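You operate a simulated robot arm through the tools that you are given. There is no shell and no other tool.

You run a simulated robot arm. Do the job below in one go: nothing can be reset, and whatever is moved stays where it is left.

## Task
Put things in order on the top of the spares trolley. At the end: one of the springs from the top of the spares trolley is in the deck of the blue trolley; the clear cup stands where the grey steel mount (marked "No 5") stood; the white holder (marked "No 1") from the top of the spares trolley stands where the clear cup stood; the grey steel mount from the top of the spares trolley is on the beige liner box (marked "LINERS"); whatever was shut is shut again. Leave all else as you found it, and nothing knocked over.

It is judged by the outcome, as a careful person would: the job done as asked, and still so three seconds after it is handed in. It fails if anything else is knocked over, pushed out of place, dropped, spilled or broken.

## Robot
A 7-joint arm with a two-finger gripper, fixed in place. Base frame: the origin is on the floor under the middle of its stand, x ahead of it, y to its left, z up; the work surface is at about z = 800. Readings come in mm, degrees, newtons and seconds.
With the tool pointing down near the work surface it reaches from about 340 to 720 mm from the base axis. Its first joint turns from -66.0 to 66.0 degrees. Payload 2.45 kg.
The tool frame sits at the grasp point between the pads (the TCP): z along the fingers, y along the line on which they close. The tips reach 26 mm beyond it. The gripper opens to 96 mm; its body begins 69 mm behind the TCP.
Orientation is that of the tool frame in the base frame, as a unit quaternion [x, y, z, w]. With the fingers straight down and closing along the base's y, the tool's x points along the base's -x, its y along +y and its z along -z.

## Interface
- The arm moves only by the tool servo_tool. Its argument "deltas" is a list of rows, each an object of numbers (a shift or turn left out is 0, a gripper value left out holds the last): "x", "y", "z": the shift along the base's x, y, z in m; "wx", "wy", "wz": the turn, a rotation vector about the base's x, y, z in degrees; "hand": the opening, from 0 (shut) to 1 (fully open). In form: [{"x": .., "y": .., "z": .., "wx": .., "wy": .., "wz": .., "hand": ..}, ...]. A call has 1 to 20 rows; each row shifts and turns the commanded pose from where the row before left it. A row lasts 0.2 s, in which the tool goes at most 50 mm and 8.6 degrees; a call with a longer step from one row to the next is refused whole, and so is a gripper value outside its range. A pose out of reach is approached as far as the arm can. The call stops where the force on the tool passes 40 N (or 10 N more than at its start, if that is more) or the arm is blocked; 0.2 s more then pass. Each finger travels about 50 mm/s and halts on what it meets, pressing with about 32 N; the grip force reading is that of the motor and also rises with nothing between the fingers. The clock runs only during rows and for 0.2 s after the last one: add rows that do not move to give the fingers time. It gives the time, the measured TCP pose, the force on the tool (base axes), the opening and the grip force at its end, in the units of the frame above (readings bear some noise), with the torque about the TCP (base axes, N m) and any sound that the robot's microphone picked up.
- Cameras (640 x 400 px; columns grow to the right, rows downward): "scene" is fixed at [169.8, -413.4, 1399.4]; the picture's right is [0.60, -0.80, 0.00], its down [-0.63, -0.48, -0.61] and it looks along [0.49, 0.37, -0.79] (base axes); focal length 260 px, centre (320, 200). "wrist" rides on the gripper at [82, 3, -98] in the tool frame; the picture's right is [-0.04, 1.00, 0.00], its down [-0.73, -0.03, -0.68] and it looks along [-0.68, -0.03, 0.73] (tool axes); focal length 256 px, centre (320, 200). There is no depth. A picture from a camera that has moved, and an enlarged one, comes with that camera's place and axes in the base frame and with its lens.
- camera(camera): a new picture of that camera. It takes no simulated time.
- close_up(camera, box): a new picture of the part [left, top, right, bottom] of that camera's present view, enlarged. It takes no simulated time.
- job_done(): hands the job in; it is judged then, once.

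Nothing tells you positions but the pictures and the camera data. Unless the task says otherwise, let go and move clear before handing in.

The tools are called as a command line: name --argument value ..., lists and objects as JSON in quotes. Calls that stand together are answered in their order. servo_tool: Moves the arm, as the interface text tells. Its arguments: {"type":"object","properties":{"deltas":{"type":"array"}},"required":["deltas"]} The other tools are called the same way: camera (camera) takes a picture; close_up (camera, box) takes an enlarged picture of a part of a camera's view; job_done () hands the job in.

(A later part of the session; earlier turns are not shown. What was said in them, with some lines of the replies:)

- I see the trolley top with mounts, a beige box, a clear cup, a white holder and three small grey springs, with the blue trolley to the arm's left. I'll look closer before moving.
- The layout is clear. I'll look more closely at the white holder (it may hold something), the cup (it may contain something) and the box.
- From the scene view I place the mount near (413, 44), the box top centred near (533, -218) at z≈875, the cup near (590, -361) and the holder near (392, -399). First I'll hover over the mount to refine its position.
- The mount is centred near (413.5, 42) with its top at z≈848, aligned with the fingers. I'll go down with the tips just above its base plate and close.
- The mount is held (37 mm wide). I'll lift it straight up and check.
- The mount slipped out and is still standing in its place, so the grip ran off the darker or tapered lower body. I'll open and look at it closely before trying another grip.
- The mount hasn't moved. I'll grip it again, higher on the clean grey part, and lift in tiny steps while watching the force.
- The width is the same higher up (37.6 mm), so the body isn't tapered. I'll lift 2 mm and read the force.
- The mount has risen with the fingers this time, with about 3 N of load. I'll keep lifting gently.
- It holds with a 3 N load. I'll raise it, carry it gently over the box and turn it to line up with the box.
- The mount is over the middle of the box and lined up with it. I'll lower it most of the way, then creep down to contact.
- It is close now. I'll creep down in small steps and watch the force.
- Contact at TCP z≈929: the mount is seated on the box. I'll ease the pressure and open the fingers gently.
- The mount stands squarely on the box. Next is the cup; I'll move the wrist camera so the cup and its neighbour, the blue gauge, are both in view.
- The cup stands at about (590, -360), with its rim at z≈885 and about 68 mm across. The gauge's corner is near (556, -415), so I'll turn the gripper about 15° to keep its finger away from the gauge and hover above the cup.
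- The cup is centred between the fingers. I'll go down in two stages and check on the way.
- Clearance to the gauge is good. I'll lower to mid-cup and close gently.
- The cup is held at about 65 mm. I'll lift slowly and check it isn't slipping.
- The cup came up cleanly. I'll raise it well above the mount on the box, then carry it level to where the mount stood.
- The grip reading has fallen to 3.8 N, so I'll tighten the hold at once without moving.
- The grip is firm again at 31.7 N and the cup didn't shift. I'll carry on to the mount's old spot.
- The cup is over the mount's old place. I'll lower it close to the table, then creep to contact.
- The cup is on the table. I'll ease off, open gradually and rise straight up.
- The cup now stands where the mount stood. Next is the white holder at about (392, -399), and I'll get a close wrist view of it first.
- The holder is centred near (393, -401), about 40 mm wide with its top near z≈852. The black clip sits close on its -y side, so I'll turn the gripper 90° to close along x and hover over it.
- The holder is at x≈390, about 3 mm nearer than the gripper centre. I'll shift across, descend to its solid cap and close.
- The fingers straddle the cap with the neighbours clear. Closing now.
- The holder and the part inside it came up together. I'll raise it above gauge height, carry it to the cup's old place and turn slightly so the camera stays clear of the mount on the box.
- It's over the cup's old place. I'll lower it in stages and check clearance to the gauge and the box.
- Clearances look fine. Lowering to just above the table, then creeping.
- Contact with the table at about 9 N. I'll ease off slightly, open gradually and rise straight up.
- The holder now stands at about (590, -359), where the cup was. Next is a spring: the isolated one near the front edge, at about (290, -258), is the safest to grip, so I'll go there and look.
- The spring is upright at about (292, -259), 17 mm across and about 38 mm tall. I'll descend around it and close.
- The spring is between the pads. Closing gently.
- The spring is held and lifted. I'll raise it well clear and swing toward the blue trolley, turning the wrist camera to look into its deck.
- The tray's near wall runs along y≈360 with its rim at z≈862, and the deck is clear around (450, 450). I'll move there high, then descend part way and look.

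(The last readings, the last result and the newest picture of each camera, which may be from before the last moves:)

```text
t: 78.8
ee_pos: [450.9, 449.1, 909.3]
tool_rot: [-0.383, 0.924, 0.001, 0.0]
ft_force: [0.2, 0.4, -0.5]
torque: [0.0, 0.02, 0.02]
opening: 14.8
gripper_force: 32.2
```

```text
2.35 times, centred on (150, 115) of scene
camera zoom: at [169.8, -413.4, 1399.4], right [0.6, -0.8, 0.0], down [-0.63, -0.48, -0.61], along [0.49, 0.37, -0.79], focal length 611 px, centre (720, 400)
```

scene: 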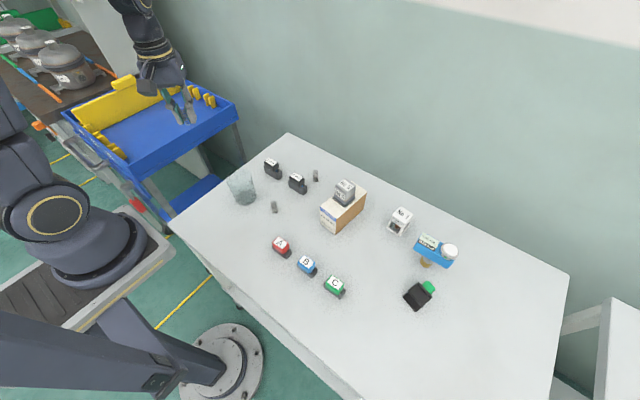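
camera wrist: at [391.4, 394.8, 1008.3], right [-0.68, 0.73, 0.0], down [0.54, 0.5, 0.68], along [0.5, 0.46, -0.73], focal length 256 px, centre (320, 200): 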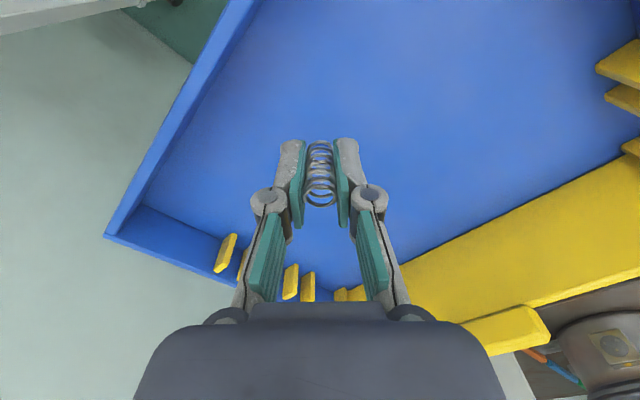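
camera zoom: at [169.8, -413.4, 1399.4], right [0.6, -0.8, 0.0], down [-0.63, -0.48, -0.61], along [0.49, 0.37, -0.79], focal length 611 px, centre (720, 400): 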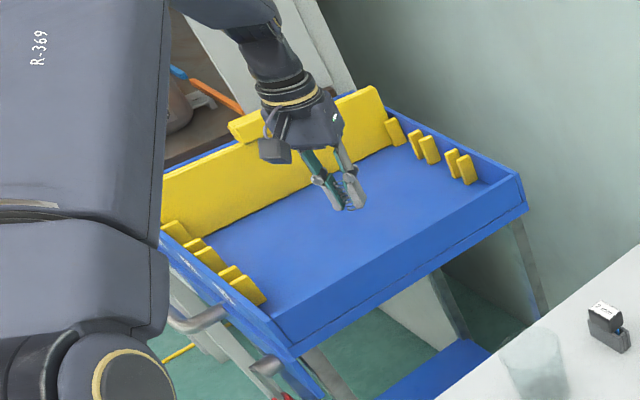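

The deck floor beneath is clear, at roughly z≈805–815. I'll go down and feel for contact.

servo_tool --deltas '[{"z": -0.02}, {"z": -0.02}, {"z": -0.01}, {}]'

servo_tool --deltas '[{"z": -0.003}, {}]'

camera --camera "wrist"

close_up --camera "scene" --box '[110, 60, 210, 150]'

```text
t: 79.8
ee_pos: [450.9, 450.0, 859.7]
tool_rot: [-0.383, 0.924, 0.0, 0.0]
ft_force: [0.9, 0.0, 0.4]
torque: [0.02, 0.02, 0.0]
opening: 14.9
gripper_force: 32.5
```

```text
t: 80.4
ee_pos: [450.2, 449.9, 857.9]
tool_rot: [-0.383, 0.924, 0.0, 0.0]
ft_force: [-0.4, -0.3, -0.2]
torque: [0.0, -0.01, 0.03]
opening: 14.8
gripper_force: 31.7
```

```text
taken
camera wrist: at [390.7, 394.8, 955.5], right [-0.68, 0.73, 0.0], down [0.54, 0.5, 0.68], along [0.5, 0.46, -0.73], focal length 256 px, centre (320, 200)
```

wrist: 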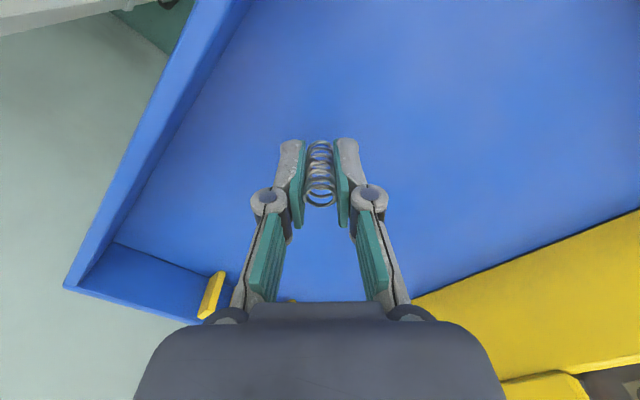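

```text
4.44 times, centred on (160, 105) of scene
camera zoom: at [169.8, -413.4, 1399.4], right [0.6, -0.8, 0.0], down [-0.63, -0.48, -0.61], along [0.49, 0.37, -0.79], focal length 1155 px, centre (1031, 622)
```

zoom: 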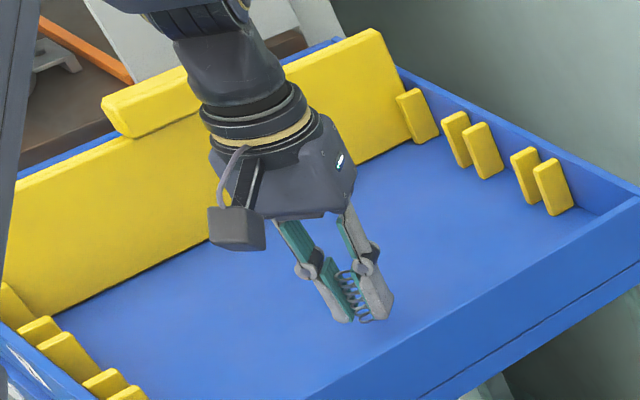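

servo_tool --deltas '[{"z": -0.003}, {}]'

servo_tool --deltas '[{"z": -0.003}, {}]'

servo_tool --deltas '[{"z": -0.002}, {}]'

```text
t: 81.0
ee_pos: [451.2, 449.4, 853.9]
tool_rot: [-0.382, 0.924, 0.0, 0.0]
ft_force: [0.5, 0.5, 0.4]
torque: [0.0, 0.02, 0.01]
opening: 14.9
gripper_force: 32.2
```

```text
t: 81.6
ee_pos: [450.0, 448.6, 850.9]
tool_rot: [-0.383, 0.924, 0.001, 0.001]
ft_force: [0.7, 0.1, -0.5]
torque: [-0.02, -0.01, 0.01]
opening: 14.8
gripper_force: 31.8
```

```text
t: 82.2
ee_pos: [449.9, 449.6, 847.7]
tool_rot: [-0.382, 0.924, -0.001, -0.001]
ft_force: [-0.4, -0.2, -0.1]
torque: [0.01, -0.01, 0.01]
opening: 14.6
gripper_force: 31.4
```

servo_tool --deltas '[{"z": -0.002}, {}]'

servo_tool --deltas '[{"z": -0.002}, {}]'

close_up --camera "scene" --box '[140, 80, 200, 140]'

```text
t: 82.8
ee_pos: [450.2, 450.0, 845.9]
tool_rot: [-0.383, 0.924, 0.0, 0.0]
ft_force: [0.3, -0.1, -1.3]
torque: [0.01, 0.01, -0.02]
opening: 14.7
gripper_force: 32.0
```

```text
t: 83.4
ee_pos: [451.2, 449.5, 844.4]
tool_rot: [-0.383, 0.924, 0.001, 0.0]
ft_force: [0.4, 0.5, -0.4]
torque: [0.02, 0.02, -0.01]
opening: 14.8
gripper_force: 31.9
```

```text
6.67 times, centred on (170, 110) of scene
camera zoom: at [169.8, -413.4, 1399.4], right [0.6, -0.8, 0.0], down [-0.63, -0.48, -0.61], along [0.49, 0.37, -0.79], focal length 1732 px, centre (1320, 800)
```

zoom: 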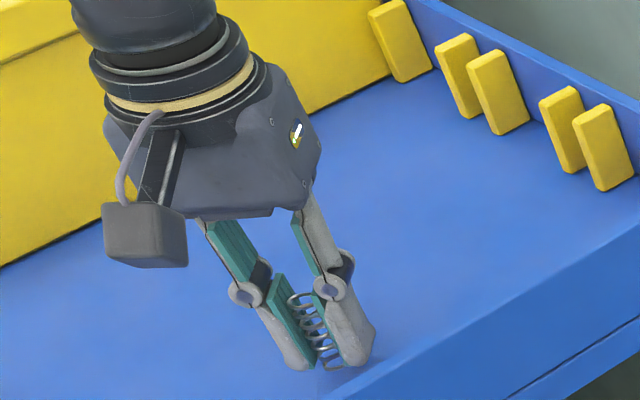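

servo_tool --deltas '[{"z": -0.002}, {}]'

servo_tool --deltas '[{"z": -0.0015}, {}]'

servo_tool --deltas '[{"z": -0.0015}, {}]'

```text
t: 84.0
ee_pos: [450.4, 449.2, 842.0]
tool_rot: [-0.383, 0.924, 0.0, 0.0]
ft_force: [-0.3, -0.3, -0.7]
torque: [0.01, 0.01, -0.01]
opening: 14.9
gripper_force: 31.7
```

```text
t: 84.6
ee_pos: [450.4, 448.7, 840.3]
tool_rot: [-0.383, 0.924, 0.001, 0.001]
ft_force: [0.4, 0.8, -0.4]
torque: [-0.01, 0.02, -0.02]
opening: 14.9
gripper_force: 32.1
```

```text
t: 85.2
ee_pos: [451.5, 448.2, 839.9]
tool_rot: [-0.383, 0.924, 0.0, 0.0]
ft_force: [0.0, 0.3, -0.9]
torque: [-0.03, -0.04, -0.01]
opening: 14.7
gripper_force: 32.3
```

servo_tool --deltas '[{"z": -0.0015}, {}]'

servo_tool --deltas '[{"z": -0.0015}, {}]'

servo_tool --deltas '[{"z": -0.0015}, {}]'

close_up --camera "scene" --box '[140, 80, 200, 140]'

```text
t: 85.8
ee_pos: [450.1, 449.5, 838.2]
tool_rot: [-0.383, 0.924, -0.001, -0.001]
ft_force: [-0.6, 0.0, 0.1]
torque: [0.0, 0.0, 0.01]
opening: 14.8
gripper_force: 32.2
```

```text
t: 86.4
ee_pos: [451.0, 449.9, 837.0]
tool_rot: [-0.383, 0.924, 0.0, 0.0]
ft_force: [-0.2, 0.3, -1.7]
torque: [-0.01, 0.0, 0.03]
opening: 14.9
gripper_force: 31.9
```

```text
t: 87.0
ee_pos: [451.5, 450.1, 835.0]
tool_rot: [-0.383, 0.924, 0.0, 0.0]
ft_force: [0.9, 0.3, 0.0]
torque: [0.01, -0.01, 0.01]
opening: 14.8
gripper_force: 31.8
```

```text
6.67 times, centred on (170, 110) of scene
camera zoom: at [169.8, -413.4, 1399.4], right [0.6, -0.8, 0.0], down [-0.63, -0.48, -0.61], along [0.49, 0.37, -0.79], focal length 1732 px, centre (1320, 800)
```

zoom: 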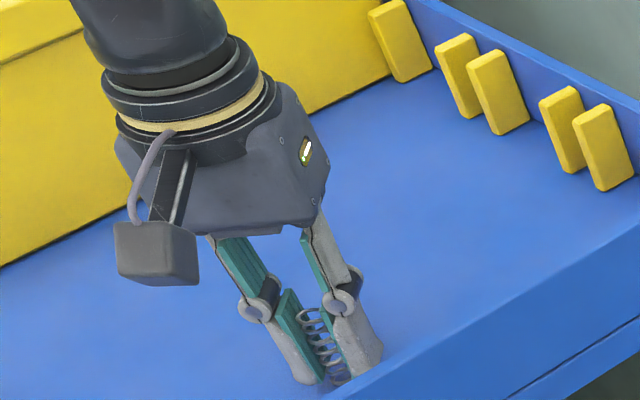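

servo_tool --deltas '[{"z": -0.0015}, {}]'

servo_tool --deltas '[{"z": -0.0015}, {}]'

servo_tool --deltas '[{"z": -0.0015}, {}]'

camera --camera "wrist"

```text
t: 87.6
ee_pos: [449.9, 449.9, 834.5]
tool_rot: [-0.383, 0.924, 0.0, 0.0]
ft_force: [0.1, -0.6, -0.5]
torque: [0.01, 0.01, -0.01]
opening: 14.6
gripper_force: 32.1
```

```text
t: 88.2
ee_pos: [449.7, 448.7, 832.1]
tool_rot: [-0.383, 0.924, 0.0, 0.0]
ft_force: [0.1, -0.3, -0.2]
torque: [0.01, -0.03, -0.01]
opening: 14.6
gripper_force: 32.0
```

```text
t: 88.8
ee_pos: [451.2, 449.0, 831.1]
tool_rot: [-0.383, 0.924, 0.001, 0.001]
ft_force: [-2.9, -3.8, 13.9]
torque: [-0.13, 0.09, 0.0]
opening: 15.1
gripper_force: 31.5
```

```text
taken
camera wrist: at [391.0, 395.0, 930.0], right [-0.68, 0.73, 0.0], down [0.54, 0.5, 0.68], along [0.5, 0.46, -0.73], focal length 256 px, centre (320, 200)
```

wrist: 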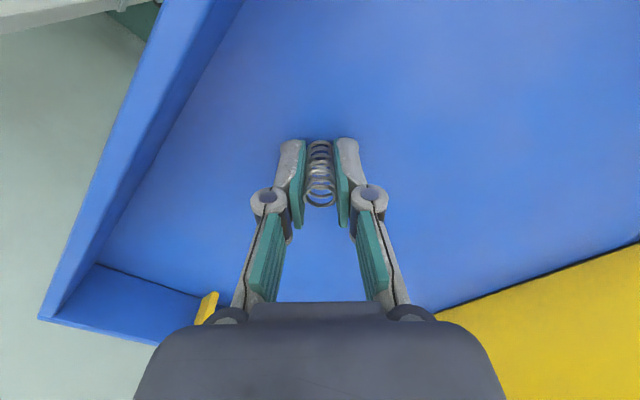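

Contact at about 14 N: the spring stands on the deck floor. I'll ease off slightly, open a little, then rise straight up.

servo_tool --deltas '[{"z": 0.0008}, {}, {"hand": 0.17}, {"hand": 0.2}, {"hand": 0.25}, {"hand": 0.32}, {"hand": 0.38}, {}, {"z": 0.005}, {"z": 0.015}, {"z": 0.025}, {"z": 0.03}, {"z": 0.04}, {}]'

camera --camera "wrist"

close_up --camera "scene" --box '[110, 60, 210, 150]'

```text
t: 91.8
ee_pos: [451.4, 450.2, 946.6]
tool_rot: [-0.383, 0.924, 0.0, -0.001]
ft_force: [0.4, -1.2, 0.5]
torque: [-0.03, -0.01, 0.03]
opening: 36.7
gripper_force: 0.0
```

```text
taken
camera wrist: at [390.9, 395.0, 1045.1], right [-0.68, 0.73, 0.0], down [0.54, 0.5, 0.68], along [0.5, 0.46, -0.73], focal length 256 px, centre (320, 200)
```

wrist: 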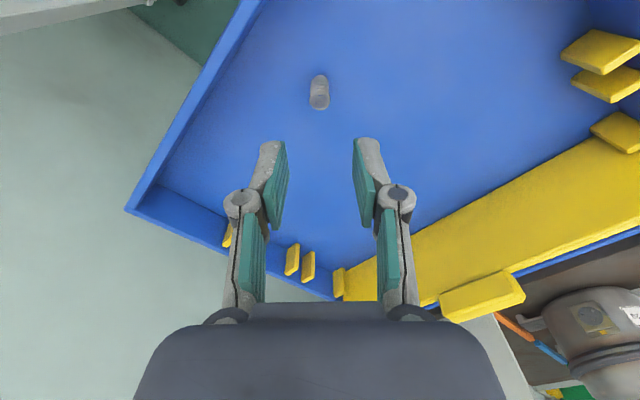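

```text
4.44 times, centred on (160, 105) of scene
camera zoom: at [169.8, -413.4, 1399.4], right [0.6, -0.8, 0.0], down [-0.63, -0.48, -0.61], along [0.49, 0.37, -0.79], focal length 1155 px, centre (1031, 622)
```

zoom: 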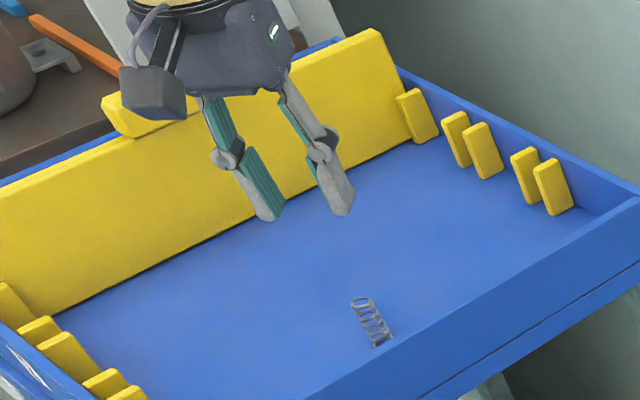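

The spring stands upright in the deck. I'll withdraw up and back to about the starting pose, then check everything.

servo_tool --deltas '[{"z": 0.04}, {"z": 0.045}, {"z": 0.045}, {"z": 0.045}, {"x": -0.0055, "y": -0.0333}, {"x": -0.0055, "y": -0.0333}, {"x": -0.0055, "y": -0.0333}, {"x": -0.0055, "y": -0.0333}, {"x": -0.0055, "y": -0.0333}, {"x": -0.0055, "y": -0.0333}, {"x": -0.0055, "y": -0.0333}, {"x": -0.0055, "y": -0.0333}, {"x": -0.0055, "y": -0.0333, "wz": -7.5}, {"x": -0.009, "y": -0.033, "wz": -7.5}, {"x": -0.009, "y": -0.033, "wz": -7.5}, {"x": -0.009, "y": -0.033, "wz": -7.5}, {"x": -0.009, "y": -0.033, "wz": -7.5}, {"x": -0.009, "y": -0.033, "wz": -7.5}, {}]'

camera --camera "wrist"

camera --camera "scene"

close_up --camera "scene" --box '[220, 140, 380, 240]'

close_up --camera "scene" --box '[260, 220, 420, 320]'

close_up --camera "scene" --box '[350, 180, 510, 320]'

close_up --camera "scene" --box '[40, 60, 260, 220]'

```text
t: 95.8
ee_pos: [355.4, -15.3, 1121.0]
tool_rot: [0.001, 1.0, 0.0, 0.0]
ft_force: [0.6, 0.6, -0.9]
torque: [0.0, -0.02, 0.02]
opening: 36.4
gripper_force: 0.1
```

```text
taken
camera wrist: at [274.6, -11.1, 1220.1], right [0.04, 1.0, 0.0], down [0.73, -0.03, 0.68], along [0.68, -0.03, -0.73], focal length 256 px, centre (320, 200)
```

wrist: 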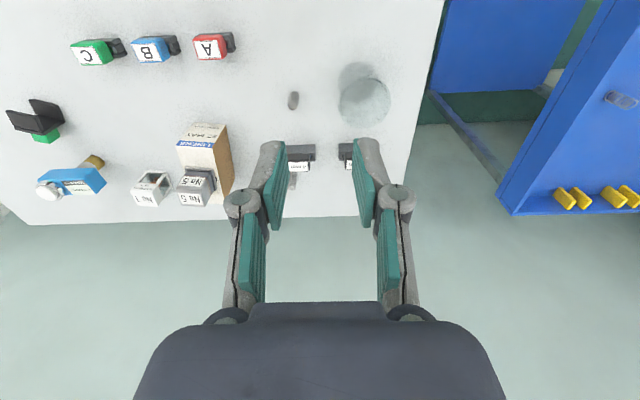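

```text
taken
```

scene: 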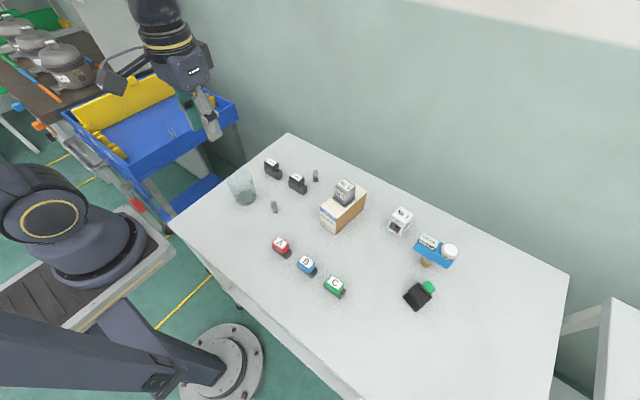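

```text
4.00 times, centred on (300, 190) of scene
camera zoom: at [169.7, -413.4, 1399.4], right [0.6, -0.8, 0.0], down [-0.63, -0.48, -0.61], along [0.49, 0.37, -0.79], focal length 1039 px, centre (400, 240)
```

zoom: 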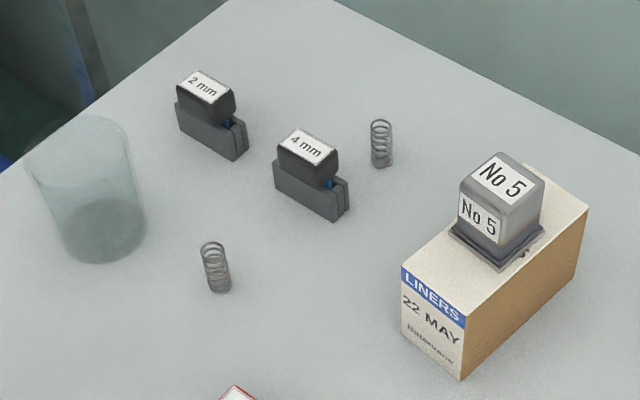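

```text
4.00 times, centred on (340, 270) of scene
camera zoom: at [169.7, -413.4, 1399.4], right [0.6, -0.8, 0.0], down [-0.63, -0.48, -0.61], along [0.49, 0.37, -0.79], focal length 1039 px, centre (240, -80)
```

zoom: 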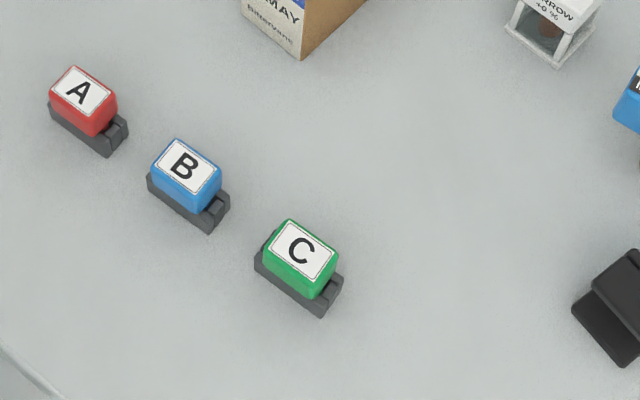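

```text
2.86 times, centred on (430, 250) of scene
camera zoom: at [169.7, -413.4, 1399.4], right [0.6, -0.8, 0.0], down [-0.63, -0.48, -0.61], along [0.49, 0.37, -0.79], focal length 742 px, centre (6, 57)
```

zoom: 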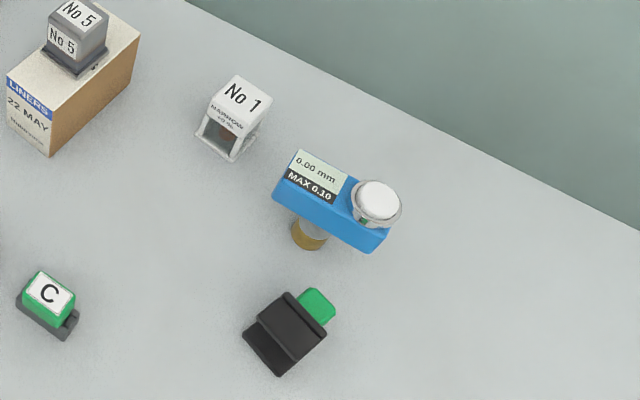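

```text
2.50 times, centred on (150, 140) of scene
camera zoom: at [169.7, -413.4, 1399.4], right [0.6, -0.8, 0.0], down [-0.63, -0.48, -0.61], along [0.49, 0.37, -0.79], focal length 650 px, centre (745, 350)
```

zoom: 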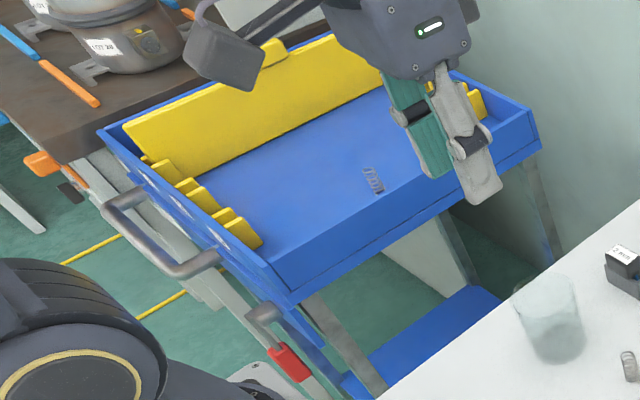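

All four items are in place and standing:
- **Mount:** No 5 is on the LINERS box.
- **Cup:** it stands where the mount was.
- **Holder:** No 1 stands where the cup was.
- **Spring:** one is upright in the blue trolley's deck.

Everything else is where it was, I opened nothing that was shut, and the gripper is empty and clear, so I'm handing in.

job_done

```text
The job is handed in.
```

The job is handed in, and the last pictures show everything where you asked:

- **Spring:** one spring from the top of the spares trolley, the one near its front edge, stands upright in the deck of the blue trolley.
- **Clear cup:** it stands where the No 5 mount stood, to within a few millimetres.
- **White holder No 1:** it stands where the cup stood, to within a few millimetres and turned about 8°. The brown part inside it moved with it.
- **Grey steel mount No 5:** it sits squarely on top of the LINERS box.

My first grip on the mount slipped. The mount stayed upright in its place, and a higher grip held.

I opened nothing, so there was nothing to shut again. All the other items look unmoved compared with the first pictures. The gripper is empty and clear of the work.
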